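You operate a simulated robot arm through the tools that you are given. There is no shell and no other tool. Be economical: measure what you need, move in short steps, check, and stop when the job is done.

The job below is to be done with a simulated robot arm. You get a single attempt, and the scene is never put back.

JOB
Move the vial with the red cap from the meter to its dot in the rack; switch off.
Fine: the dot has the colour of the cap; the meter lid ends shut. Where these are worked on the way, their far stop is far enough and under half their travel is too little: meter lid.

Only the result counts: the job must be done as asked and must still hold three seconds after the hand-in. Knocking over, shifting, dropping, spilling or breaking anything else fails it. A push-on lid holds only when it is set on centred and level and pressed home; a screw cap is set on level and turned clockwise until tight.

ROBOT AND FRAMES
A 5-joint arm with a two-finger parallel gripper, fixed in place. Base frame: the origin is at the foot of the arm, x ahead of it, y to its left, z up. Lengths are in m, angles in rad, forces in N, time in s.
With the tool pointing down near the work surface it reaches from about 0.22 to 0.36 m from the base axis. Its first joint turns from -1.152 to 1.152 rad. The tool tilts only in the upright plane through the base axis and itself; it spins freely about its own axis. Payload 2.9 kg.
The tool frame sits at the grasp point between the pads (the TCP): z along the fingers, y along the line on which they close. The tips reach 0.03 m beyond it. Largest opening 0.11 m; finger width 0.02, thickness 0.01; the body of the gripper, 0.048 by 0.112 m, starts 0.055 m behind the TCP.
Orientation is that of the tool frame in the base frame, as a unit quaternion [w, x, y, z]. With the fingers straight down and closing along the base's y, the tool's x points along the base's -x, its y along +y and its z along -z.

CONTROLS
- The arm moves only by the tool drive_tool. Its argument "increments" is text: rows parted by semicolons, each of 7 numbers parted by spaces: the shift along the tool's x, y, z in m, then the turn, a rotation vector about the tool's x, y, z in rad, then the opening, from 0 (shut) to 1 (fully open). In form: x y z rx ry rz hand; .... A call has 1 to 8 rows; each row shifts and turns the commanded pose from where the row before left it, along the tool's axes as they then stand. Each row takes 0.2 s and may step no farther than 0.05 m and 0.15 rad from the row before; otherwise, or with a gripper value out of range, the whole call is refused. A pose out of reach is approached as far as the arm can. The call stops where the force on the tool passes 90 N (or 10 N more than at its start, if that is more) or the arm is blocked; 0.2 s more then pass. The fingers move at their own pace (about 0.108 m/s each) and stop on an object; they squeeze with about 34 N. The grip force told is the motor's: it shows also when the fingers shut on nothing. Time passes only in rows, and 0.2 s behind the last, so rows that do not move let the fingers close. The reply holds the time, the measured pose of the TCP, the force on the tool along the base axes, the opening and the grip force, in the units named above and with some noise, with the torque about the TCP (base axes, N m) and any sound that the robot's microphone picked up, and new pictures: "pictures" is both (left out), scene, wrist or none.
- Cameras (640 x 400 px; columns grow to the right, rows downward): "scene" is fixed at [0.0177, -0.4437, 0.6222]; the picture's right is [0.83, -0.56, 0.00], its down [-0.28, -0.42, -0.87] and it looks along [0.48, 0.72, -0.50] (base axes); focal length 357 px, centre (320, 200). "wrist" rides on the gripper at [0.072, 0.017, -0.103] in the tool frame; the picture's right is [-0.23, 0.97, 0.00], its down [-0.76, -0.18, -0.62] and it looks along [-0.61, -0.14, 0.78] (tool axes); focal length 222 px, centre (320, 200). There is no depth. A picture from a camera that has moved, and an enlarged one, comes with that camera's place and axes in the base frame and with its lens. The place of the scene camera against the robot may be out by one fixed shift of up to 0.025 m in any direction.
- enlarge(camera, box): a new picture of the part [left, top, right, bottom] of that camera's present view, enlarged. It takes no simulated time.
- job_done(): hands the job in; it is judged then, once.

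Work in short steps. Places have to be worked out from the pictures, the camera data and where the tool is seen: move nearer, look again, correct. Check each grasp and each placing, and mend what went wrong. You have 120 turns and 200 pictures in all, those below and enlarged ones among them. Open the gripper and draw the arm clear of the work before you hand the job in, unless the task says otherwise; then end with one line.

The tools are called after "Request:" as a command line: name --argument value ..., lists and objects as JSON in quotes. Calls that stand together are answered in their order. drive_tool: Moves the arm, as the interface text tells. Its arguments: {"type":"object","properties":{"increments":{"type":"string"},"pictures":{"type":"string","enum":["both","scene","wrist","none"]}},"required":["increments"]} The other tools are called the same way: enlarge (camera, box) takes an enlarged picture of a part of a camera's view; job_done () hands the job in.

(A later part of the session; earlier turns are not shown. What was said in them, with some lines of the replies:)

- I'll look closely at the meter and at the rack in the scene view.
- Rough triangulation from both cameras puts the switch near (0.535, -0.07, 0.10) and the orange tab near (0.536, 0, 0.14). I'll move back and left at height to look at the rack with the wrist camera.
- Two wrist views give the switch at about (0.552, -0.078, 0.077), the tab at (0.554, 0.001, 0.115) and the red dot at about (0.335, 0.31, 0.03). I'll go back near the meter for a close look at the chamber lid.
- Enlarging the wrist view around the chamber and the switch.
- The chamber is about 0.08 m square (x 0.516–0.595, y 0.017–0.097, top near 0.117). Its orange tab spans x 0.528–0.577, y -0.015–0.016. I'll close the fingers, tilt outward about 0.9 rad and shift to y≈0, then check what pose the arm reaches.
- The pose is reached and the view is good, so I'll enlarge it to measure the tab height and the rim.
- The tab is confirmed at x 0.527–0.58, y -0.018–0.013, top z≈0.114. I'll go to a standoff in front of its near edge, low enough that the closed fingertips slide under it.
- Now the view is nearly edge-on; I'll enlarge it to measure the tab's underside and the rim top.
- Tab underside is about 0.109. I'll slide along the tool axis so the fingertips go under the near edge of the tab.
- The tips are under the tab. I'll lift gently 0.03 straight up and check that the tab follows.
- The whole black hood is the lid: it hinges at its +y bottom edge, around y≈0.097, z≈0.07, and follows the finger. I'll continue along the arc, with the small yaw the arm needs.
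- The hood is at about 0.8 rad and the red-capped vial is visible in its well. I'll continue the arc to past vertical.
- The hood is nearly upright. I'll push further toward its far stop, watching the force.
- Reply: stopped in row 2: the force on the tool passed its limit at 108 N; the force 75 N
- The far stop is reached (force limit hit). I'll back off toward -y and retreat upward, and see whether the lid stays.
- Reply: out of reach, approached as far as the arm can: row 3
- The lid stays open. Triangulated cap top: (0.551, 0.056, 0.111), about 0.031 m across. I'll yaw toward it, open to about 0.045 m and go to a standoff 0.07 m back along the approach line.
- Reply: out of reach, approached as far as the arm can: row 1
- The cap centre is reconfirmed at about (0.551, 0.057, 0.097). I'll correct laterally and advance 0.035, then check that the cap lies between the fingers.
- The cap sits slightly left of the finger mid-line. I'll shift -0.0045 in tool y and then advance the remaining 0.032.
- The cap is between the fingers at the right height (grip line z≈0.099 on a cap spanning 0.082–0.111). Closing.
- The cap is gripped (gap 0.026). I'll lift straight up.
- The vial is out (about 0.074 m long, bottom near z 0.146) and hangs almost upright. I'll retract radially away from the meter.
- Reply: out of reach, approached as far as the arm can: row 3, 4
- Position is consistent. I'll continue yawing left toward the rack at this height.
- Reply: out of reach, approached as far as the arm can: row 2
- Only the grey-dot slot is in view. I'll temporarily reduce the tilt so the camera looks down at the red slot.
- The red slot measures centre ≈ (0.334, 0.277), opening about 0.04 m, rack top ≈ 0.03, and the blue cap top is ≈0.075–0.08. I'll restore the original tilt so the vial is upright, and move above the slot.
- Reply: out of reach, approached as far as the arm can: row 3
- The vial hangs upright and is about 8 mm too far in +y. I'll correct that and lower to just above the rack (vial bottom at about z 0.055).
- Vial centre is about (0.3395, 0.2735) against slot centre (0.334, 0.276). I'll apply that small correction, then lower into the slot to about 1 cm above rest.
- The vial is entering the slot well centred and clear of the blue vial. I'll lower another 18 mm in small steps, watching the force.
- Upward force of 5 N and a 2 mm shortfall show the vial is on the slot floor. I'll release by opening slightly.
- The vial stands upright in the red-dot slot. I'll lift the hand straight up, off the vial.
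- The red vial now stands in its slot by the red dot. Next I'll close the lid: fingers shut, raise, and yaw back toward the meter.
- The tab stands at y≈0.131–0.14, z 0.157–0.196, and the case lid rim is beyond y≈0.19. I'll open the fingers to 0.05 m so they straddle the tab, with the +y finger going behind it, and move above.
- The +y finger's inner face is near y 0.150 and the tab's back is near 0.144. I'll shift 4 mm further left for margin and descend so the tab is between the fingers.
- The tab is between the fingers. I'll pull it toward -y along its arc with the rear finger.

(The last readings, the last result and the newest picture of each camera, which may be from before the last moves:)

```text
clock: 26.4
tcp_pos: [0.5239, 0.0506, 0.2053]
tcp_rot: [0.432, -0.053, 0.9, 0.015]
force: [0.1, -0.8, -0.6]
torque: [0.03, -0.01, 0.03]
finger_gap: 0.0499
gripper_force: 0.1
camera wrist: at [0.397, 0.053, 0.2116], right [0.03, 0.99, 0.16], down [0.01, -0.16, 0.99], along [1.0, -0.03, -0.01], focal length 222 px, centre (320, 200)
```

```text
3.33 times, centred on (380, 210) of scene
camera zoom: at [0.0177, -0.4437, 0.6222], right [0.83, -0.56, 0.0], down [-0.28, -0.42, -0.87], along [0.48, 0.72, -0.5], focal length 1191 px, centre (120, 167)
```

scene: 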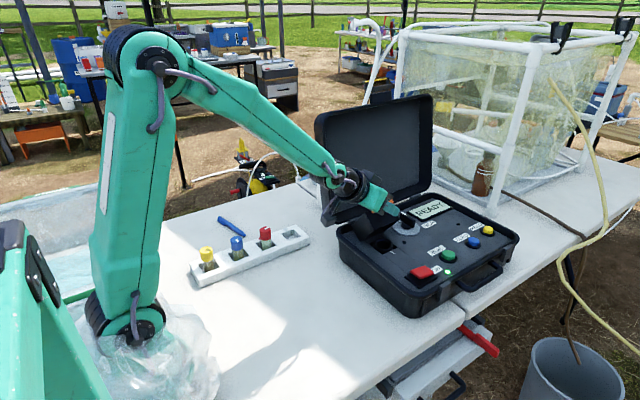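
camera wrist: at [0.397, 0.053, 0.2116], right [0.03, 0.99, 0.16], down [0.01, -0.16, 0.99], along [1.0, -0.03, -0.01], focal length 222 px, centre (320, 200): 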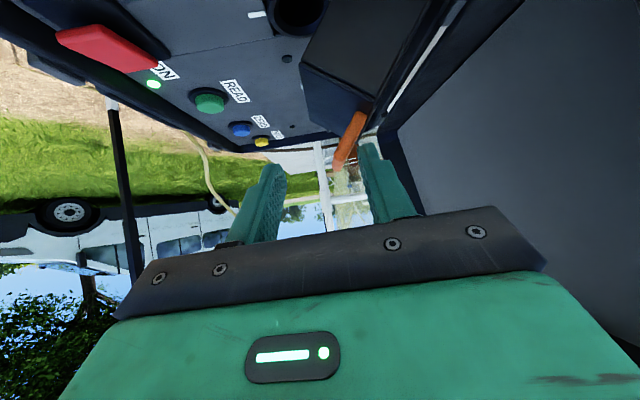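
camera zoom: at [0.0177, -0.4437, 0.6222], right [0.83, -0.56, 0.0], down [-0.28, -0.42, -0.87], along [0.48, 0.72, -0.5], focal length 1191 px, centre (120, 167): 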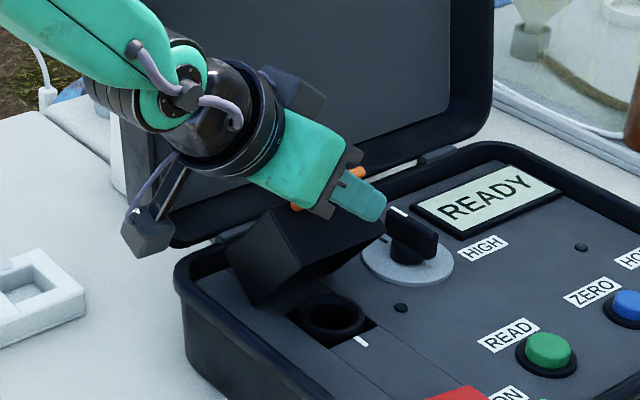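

The lid is coming down with the finger. I'll continue along the arc.

Request:
drive_tool --increments "0.0066 -0.0195 0.003 0.029 0 0.023 0.455; 0.0084 -0.0184 0.0055 0.027 0 0.022 0.455; 0.0105 -0.0166 0.0085 0.025 0 0.02 0.455; 0.0129 -0.014 0.0103 0.021 0 0.017 0.455"

Request:
enlarge --camera "wrist" --box '[180, 40, 500, 240]'

Request:
enlarge --camera "scene" --box '[330, 170, 470, 290]'

```text
clock: 27.4
tcp_pos: [0.5264, -0.017, 0.1567]
tcp_rot: [0.432, 0.003, 0.902, -0.011]
force: [0.5, 0.4, -0.1]
torque: [0.02, 0.02, 0.01]
finger_gap: 0.0501
gripper_force: 0.1
camera wrist: at [0.4003, 0.0011, 0.1644], right [0.16, 0.97, 0.16], down [-0.01, -0.16, 0.99], along [0.99, -0.16, -0.01], focal length 222 px, centre (320, 200)
```

scene: 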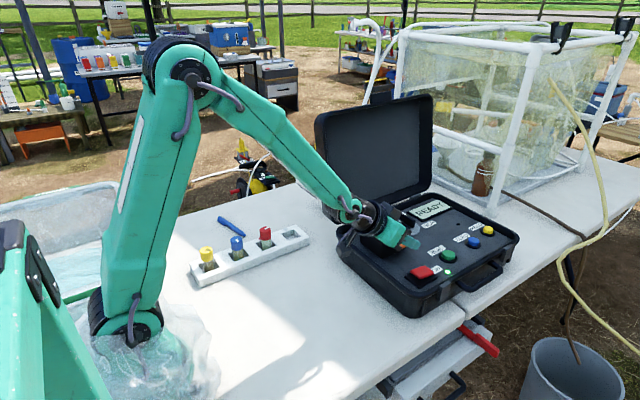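
wrist: 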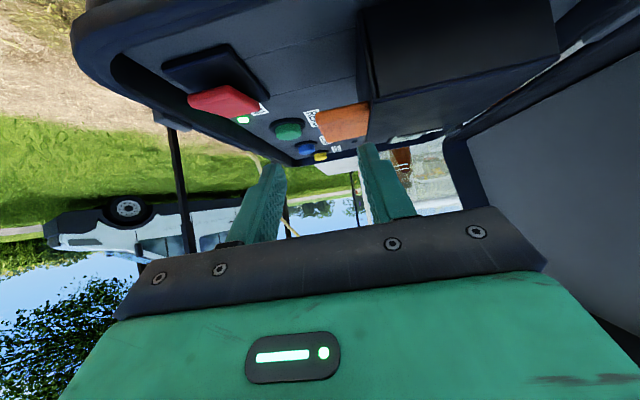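

```text
2.00 times, centred on (340, 140) of wrist
camera zoom: at [0.4003, 0.0011, 0.1644], right [0.16, 0.97, 0.16], down [-0.01, -0.16, 0.99], along [0.99, -0.16, -0.01], focal length 444 px, centre (280, 320)
```

zoom: 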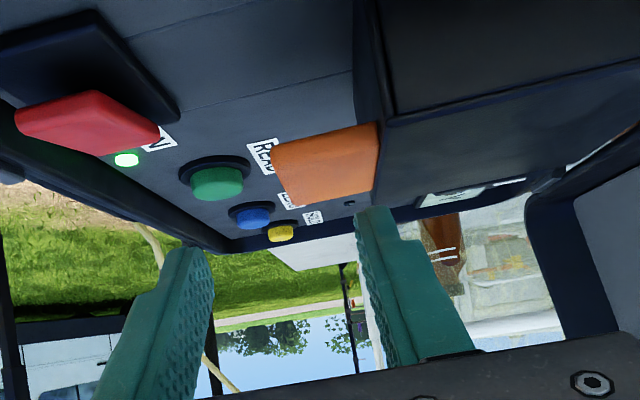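

```text
3.33 times, centred on (400, 230) of scene
camera zoom: at [0.0177, -0.4437, 0.6222], right [0.83, -0.56, 0.0], down [-0.28, -0.42, -0.87], along [0.48, 0.72, -0.5], focal length 1191 px, centre (53, 100)
```

zoom: 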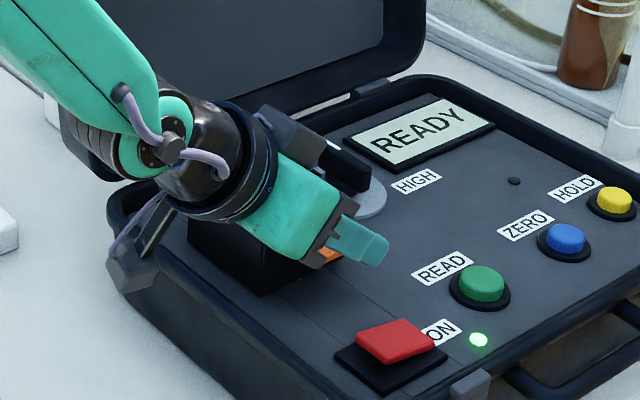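

The tab corners project exactly where they were when shut, so the lid has come down. I'll press lightly on top to make sure it is home.

Request:
drive_tool --increments "0.007 0 0.0056 0 0 0 0.455; 0.0055 0 0.0044 0 0 0 0.455; 0.0023 0 0.0019 0 0 0 0.455" --pictures "none"

```text
clock: 28.1
tcp_pos: [0.5305, -0.0172, 0.1433]
tcp_rot: [0.438, 0.005, 0.899, -0.012]
force: [-11.3, -5.4, 31.0]
torque: [0.69, -0.21, 0.17]
finger_gap: 0.0471
gripper_force: 0.0
```

Contact at 31 N with the lid fully down: shut. Lifting off, then looking at the switch.

Request:
drive_tool --increments "-0.0195 0 -0.0156 0 0 0 0.455; -0.0195 0 -0.0156 0 0 0 0.2; 0.02 -0.03 -0.025 0 0 0 0; 0.02 -0.03 -0.025 0 0 0 0"

Request:
enlarge --camera "wrist" --box '[180, 40, 420, 190]'

Request:
enlarge --camera "scene" --box '[380, 240, 480, 310]'

```text
clock: 29.1
tcp_pos: [0.4613, -0.0728, 0.1906]
tcp_rot: [0.427, 0.025, 0.902, -0.056]
force: [0.5, 0.6, -0.1]
torque: [0.04, 0.03, 0.02]
finger_gap: 0.0
gripper_force: 34.0
out of reach, approached as far as the arm can: row 3
camera wrist: at [0.3372, -0.0447, 0.1973], right [0.23, 0.97, 0.1], down [-0.01, -0.1, 0.99], along [0.97, -0.23, -0.01], focal length 222 px, centre (320, 200)
```

scene: 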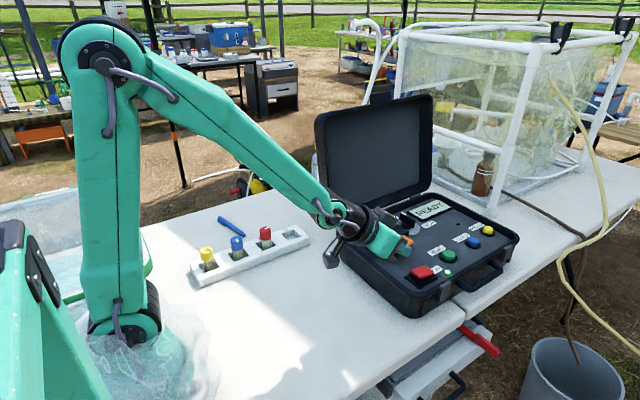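
wrist: 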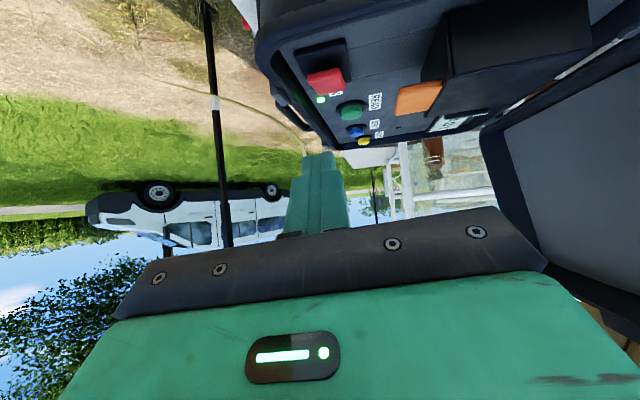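

```text
2.67 times, centred on (300, 115) of wrist
camera zoom: at [0.3372, -0.0447, 0.1973], right [0.23, 0.97, 0.1], down [-0.01, -0.1, 0.99], along [0.97, -0.23, -0.01], focal length 592 px, centre (373, 427)
```

zoom: 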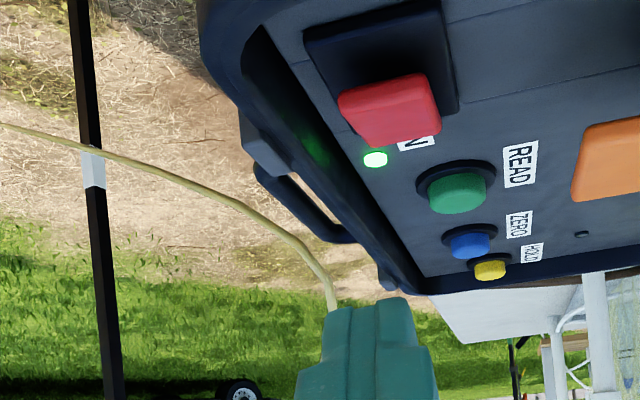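

```text
5.71 times, centred on (430, 275) of scene
camera zoom: at [0.0178, -0.4437, 0.6222], right [0.83, -0.56, 0.0], down [-0.28, -0.42, -0.87], along [0.48, 0.72, -0.5], focal length 2042 px, centre (-309, -229)
```

zoom: 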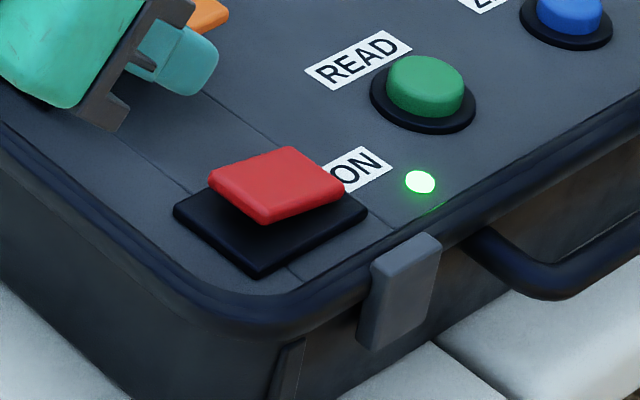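

The rocker base spans x 0.516–0.576, y -0.097–-0.053; its near (-x) end is raised (z≈0.084) and the ON side at +x is pressed. I'll bring the closed tips above the near end.

Request:
drive_tool --increments "0.0052 0.0034 0.028 0 0 0 0; 0.0052 0.0034 0.028 0 0 0 0; 0.0052 0.0033 0.028 0 0 0 0"

Request:
enlarge --camera "wrist" --box '[200, 60, 440, 210]'

Request:
enlarge --camera "scene" --box '[370, 230, 480, 310]'

```text
clock: 29.9
tcp_pos: [0.517, -0.0701, 0.1265]
tcp_rot: [0.43, 0.021, 0.902, -0.047]
force: [-0.6, 0.3, 0.4]
torque: [0.06, 0.0, 0.0]
finger_gap: 0.0
gripper_force: 33.5
camera wrist: at [0.3923, -0.0431, 0.1337], right [0.22, 0.97, 0.11], down [-0.02, -0.11, 0.99], along [0.98, -0.22, -0.01], focal length 222 px, centre (320, 200)
```

scene: 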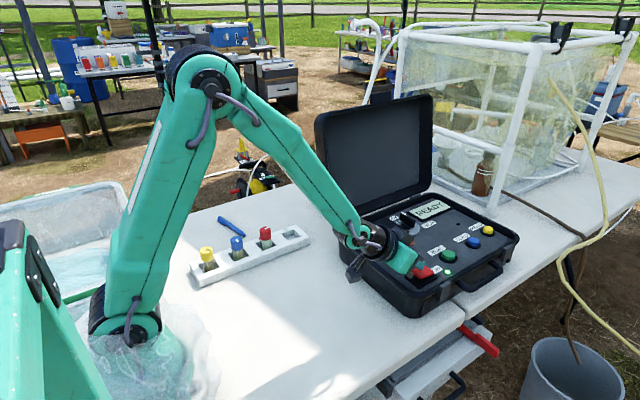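
wrist: 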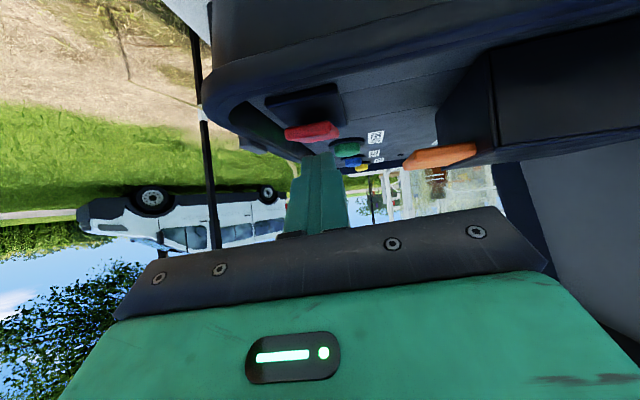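

```text
2.67 times, centred on (320, 135) of wrist
camera zoom: at [0.3923, -0.0431, 0.1337], right [0.22, 0.97, 0.11], down [-0.02, -0.11, 0.99], along [0.98, -0.22, -0.01], focal length 592 px, centre (320, 373)
```

zoom: 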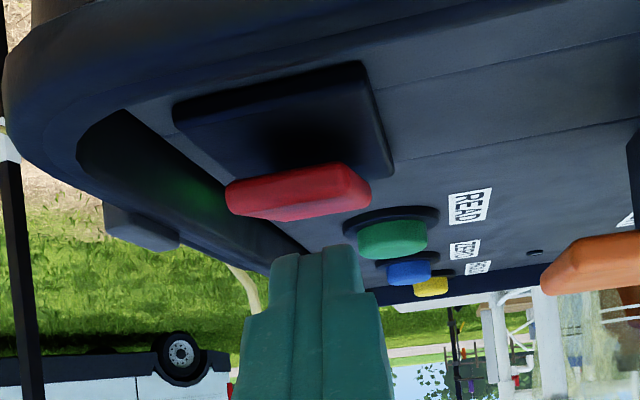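

```text
5.00 times, centred on (425, 270) of scene
camera zoom: at [0.0177, -0.4437, 0.6222], right [0.83, -0.56, 0.0], down [-0.28, -0.42, -0.87], along [0.48, 0.72, -0.5], focal length 1787 px, centre (-205, -150)
```

zoom: 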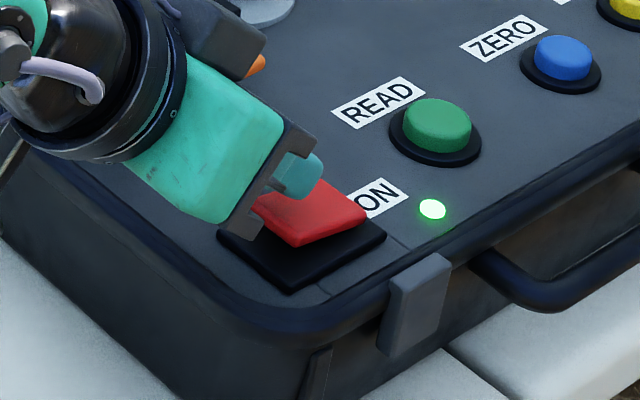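

The tips are about 5 mm above the raised end. I'll press down in 5 mm steps and check the light.

Request:
drive_tool --increments "0.0039 0.0004 0.0032 0 0 0 0; 0.0039 0.0004 0.0032 0 0 0 0; 0.0039 0.0004 0.0032 0 0 0 0"

Request:
enlarge --camera "scene" --box '[370, 190, 480, 310]'

```text
clock: 30.8
tcp_pos: [0.5197, -0.0697, 0.1143]
tcp_rot: [0.434, 0.021, 0.899, -0.048]
force: [-24.1, 3.2, 37.1]
torque: [0.07, -0.01, 0.02]
finger_gap: 0.0
gripper_force: 34.3
camera wrist: at [0.3947, -0.0436, 0.1204], right [0.22, 0.97, 0.11], down [-0.03, -0.11, 0.99], along [0.98, -0.22, 0.0], focal length 222 px, centre (320, 200)
```

scene: 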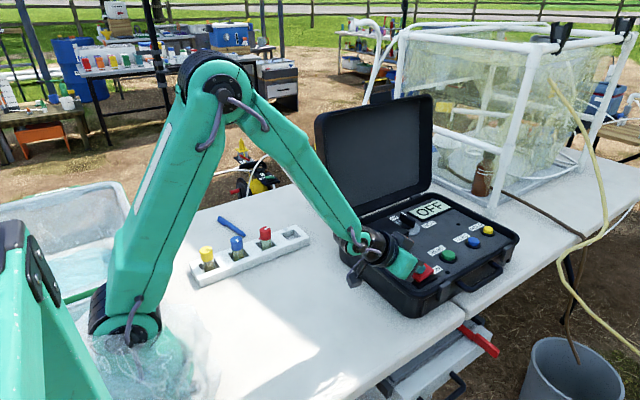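
wrist: 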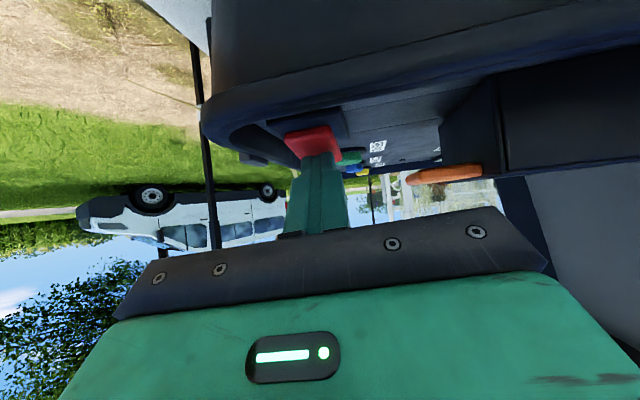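

```text
3.33 times, centred on (425, 250) of scene
camera zoom: at [0.0174, -0.4436, 0.6222], right [0.83, -0.56, 0.0], down [-0.28, -0.42, -0.87], along [0.48, 0.72, -0.5], focal length 1191 px, centre (-30, 33)
```

zoom: 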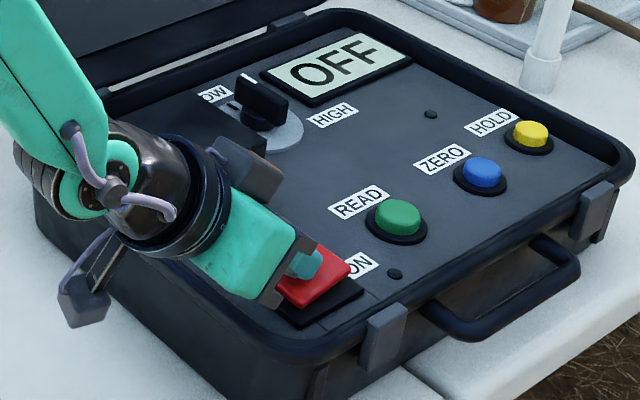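

The display reads OFF and the light is out. I'll lift straight up, then retreat clear.

Request:
drive_tool --increments "-0.0155 -0.0016 -0.0126 0 0 0 0; -0.0232 -0.0024 -0.0189 0 0 0 0; -0.0232 -0.0024 -0.0189 0 0 0 0.2; 0.02 0 -0.035 0 0 0 0.5; 0.02 0 -0.035 0 0 0 0.5; 0.02 0 -0.03 0 0 0 0.5"

Request:
enlarge --camera "scene" --box '[320, 180, 530, 320]'

Request:
enlarge --camera "scene" --box '[180, 190, 320, 290]'

```text
clock: 32.1
tcp_pos: [0.3981, -0.0655, 0.2045]
tcp_rot: [0.428, 0.026, 0.902, -0.057]
force: [-0.2, 0.4, 0.6]
torque: [-0.01, 0.01, 0.01]
finger_gap: 0.0554
gripper_force: 0.1
out of reach, approached as far as the arm can: row 6
camera wrist: at [0.2748, -0.0363, 0.2115], right [0.24, 0.97, 0.1], down [-0.01, -0.1, 1.0], along [0.97, -0.24, -0.01], focal length 222 px, centre (320, 200)
```

scene: 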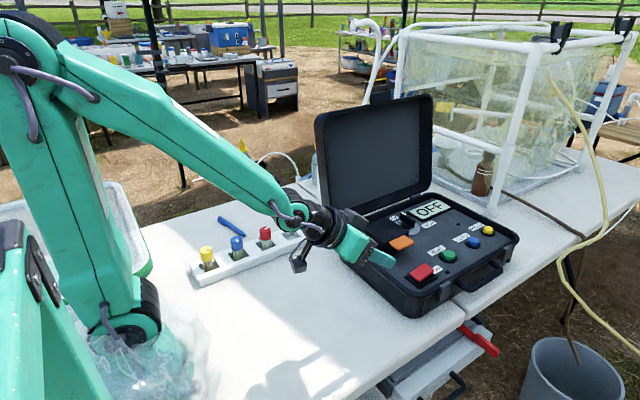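
wrist: 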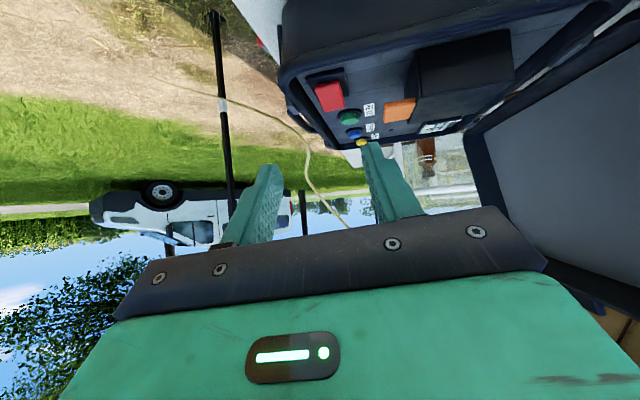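

```text
2.86 times, centred on (425, 250) of scene
camera zoom: at [0.0177, -0.4437, 0.6222], right [0.83, -0.56, 0.0], down [-0.28, -0.42, -0.87], along [0.48, 0.72, -0.5], focal length 1021 px, centre (20, 57)
```

zoom: 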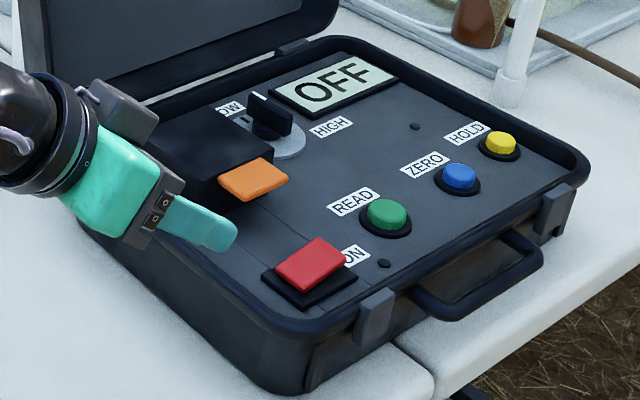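

```text
4.00 times, centred on (250, 240) of scene
camera zoom: at [0.0177, -0.4437, 0.6222], right [0.83, -0.56, 0.0], down [-0.28, -0.42, -0.87], along [0.48, 0.72, -0.5], focal length 1430 px, centre (600, 40)
```

zoom: 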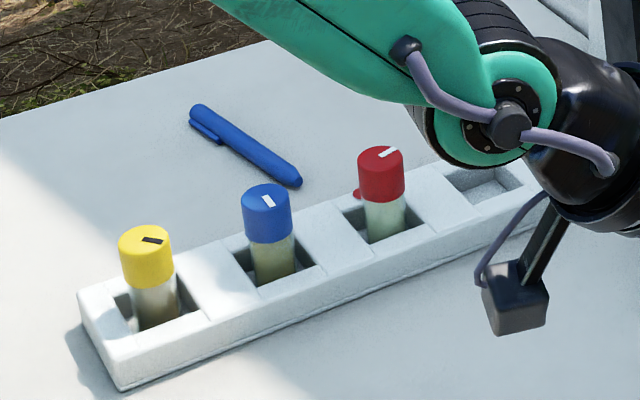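

Lid shut (tab back at its original pixels), display OFF, and the red vial upright in its slot. I'll raise the arm a little more, then hand in.

Request:
drive_tool --increments "-0.031 0 -0.025 0 0 0 0.6; -0.031 0 -0.025 0 0 0 0.6; 0 0 0 0 0 0 0.6" --pictures "scene"

```text
clock: 33.0
tcp_pos: [0.4023, -0.0602, 0.2864]
tcp_rot: [0.428, 0.023, 0.902, -0.051]
force: [0.0, -0.6, 0.0]
torque: [-0.01, -0.02, 0.01]
finger_gap: 0.0659
gripper_force: 0.1
```

scene: 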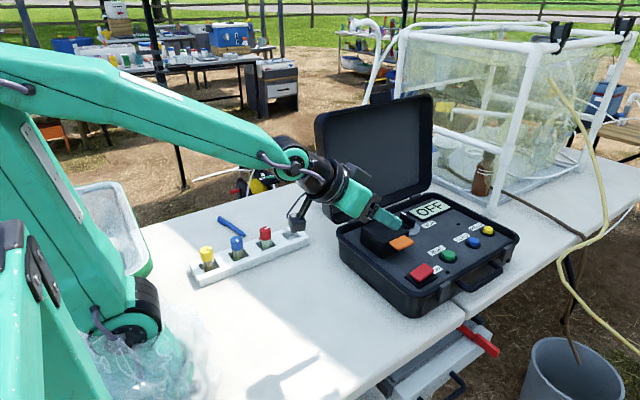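

The arm is clear of the work and everything is still in place, so I'm handing in.

Request:
job_done

```text
The job is handed in.
```

The red-capped vial stands in the rack slot by the red dot, the meter lid is shut, and the meter is switched off, its display reading OFF.
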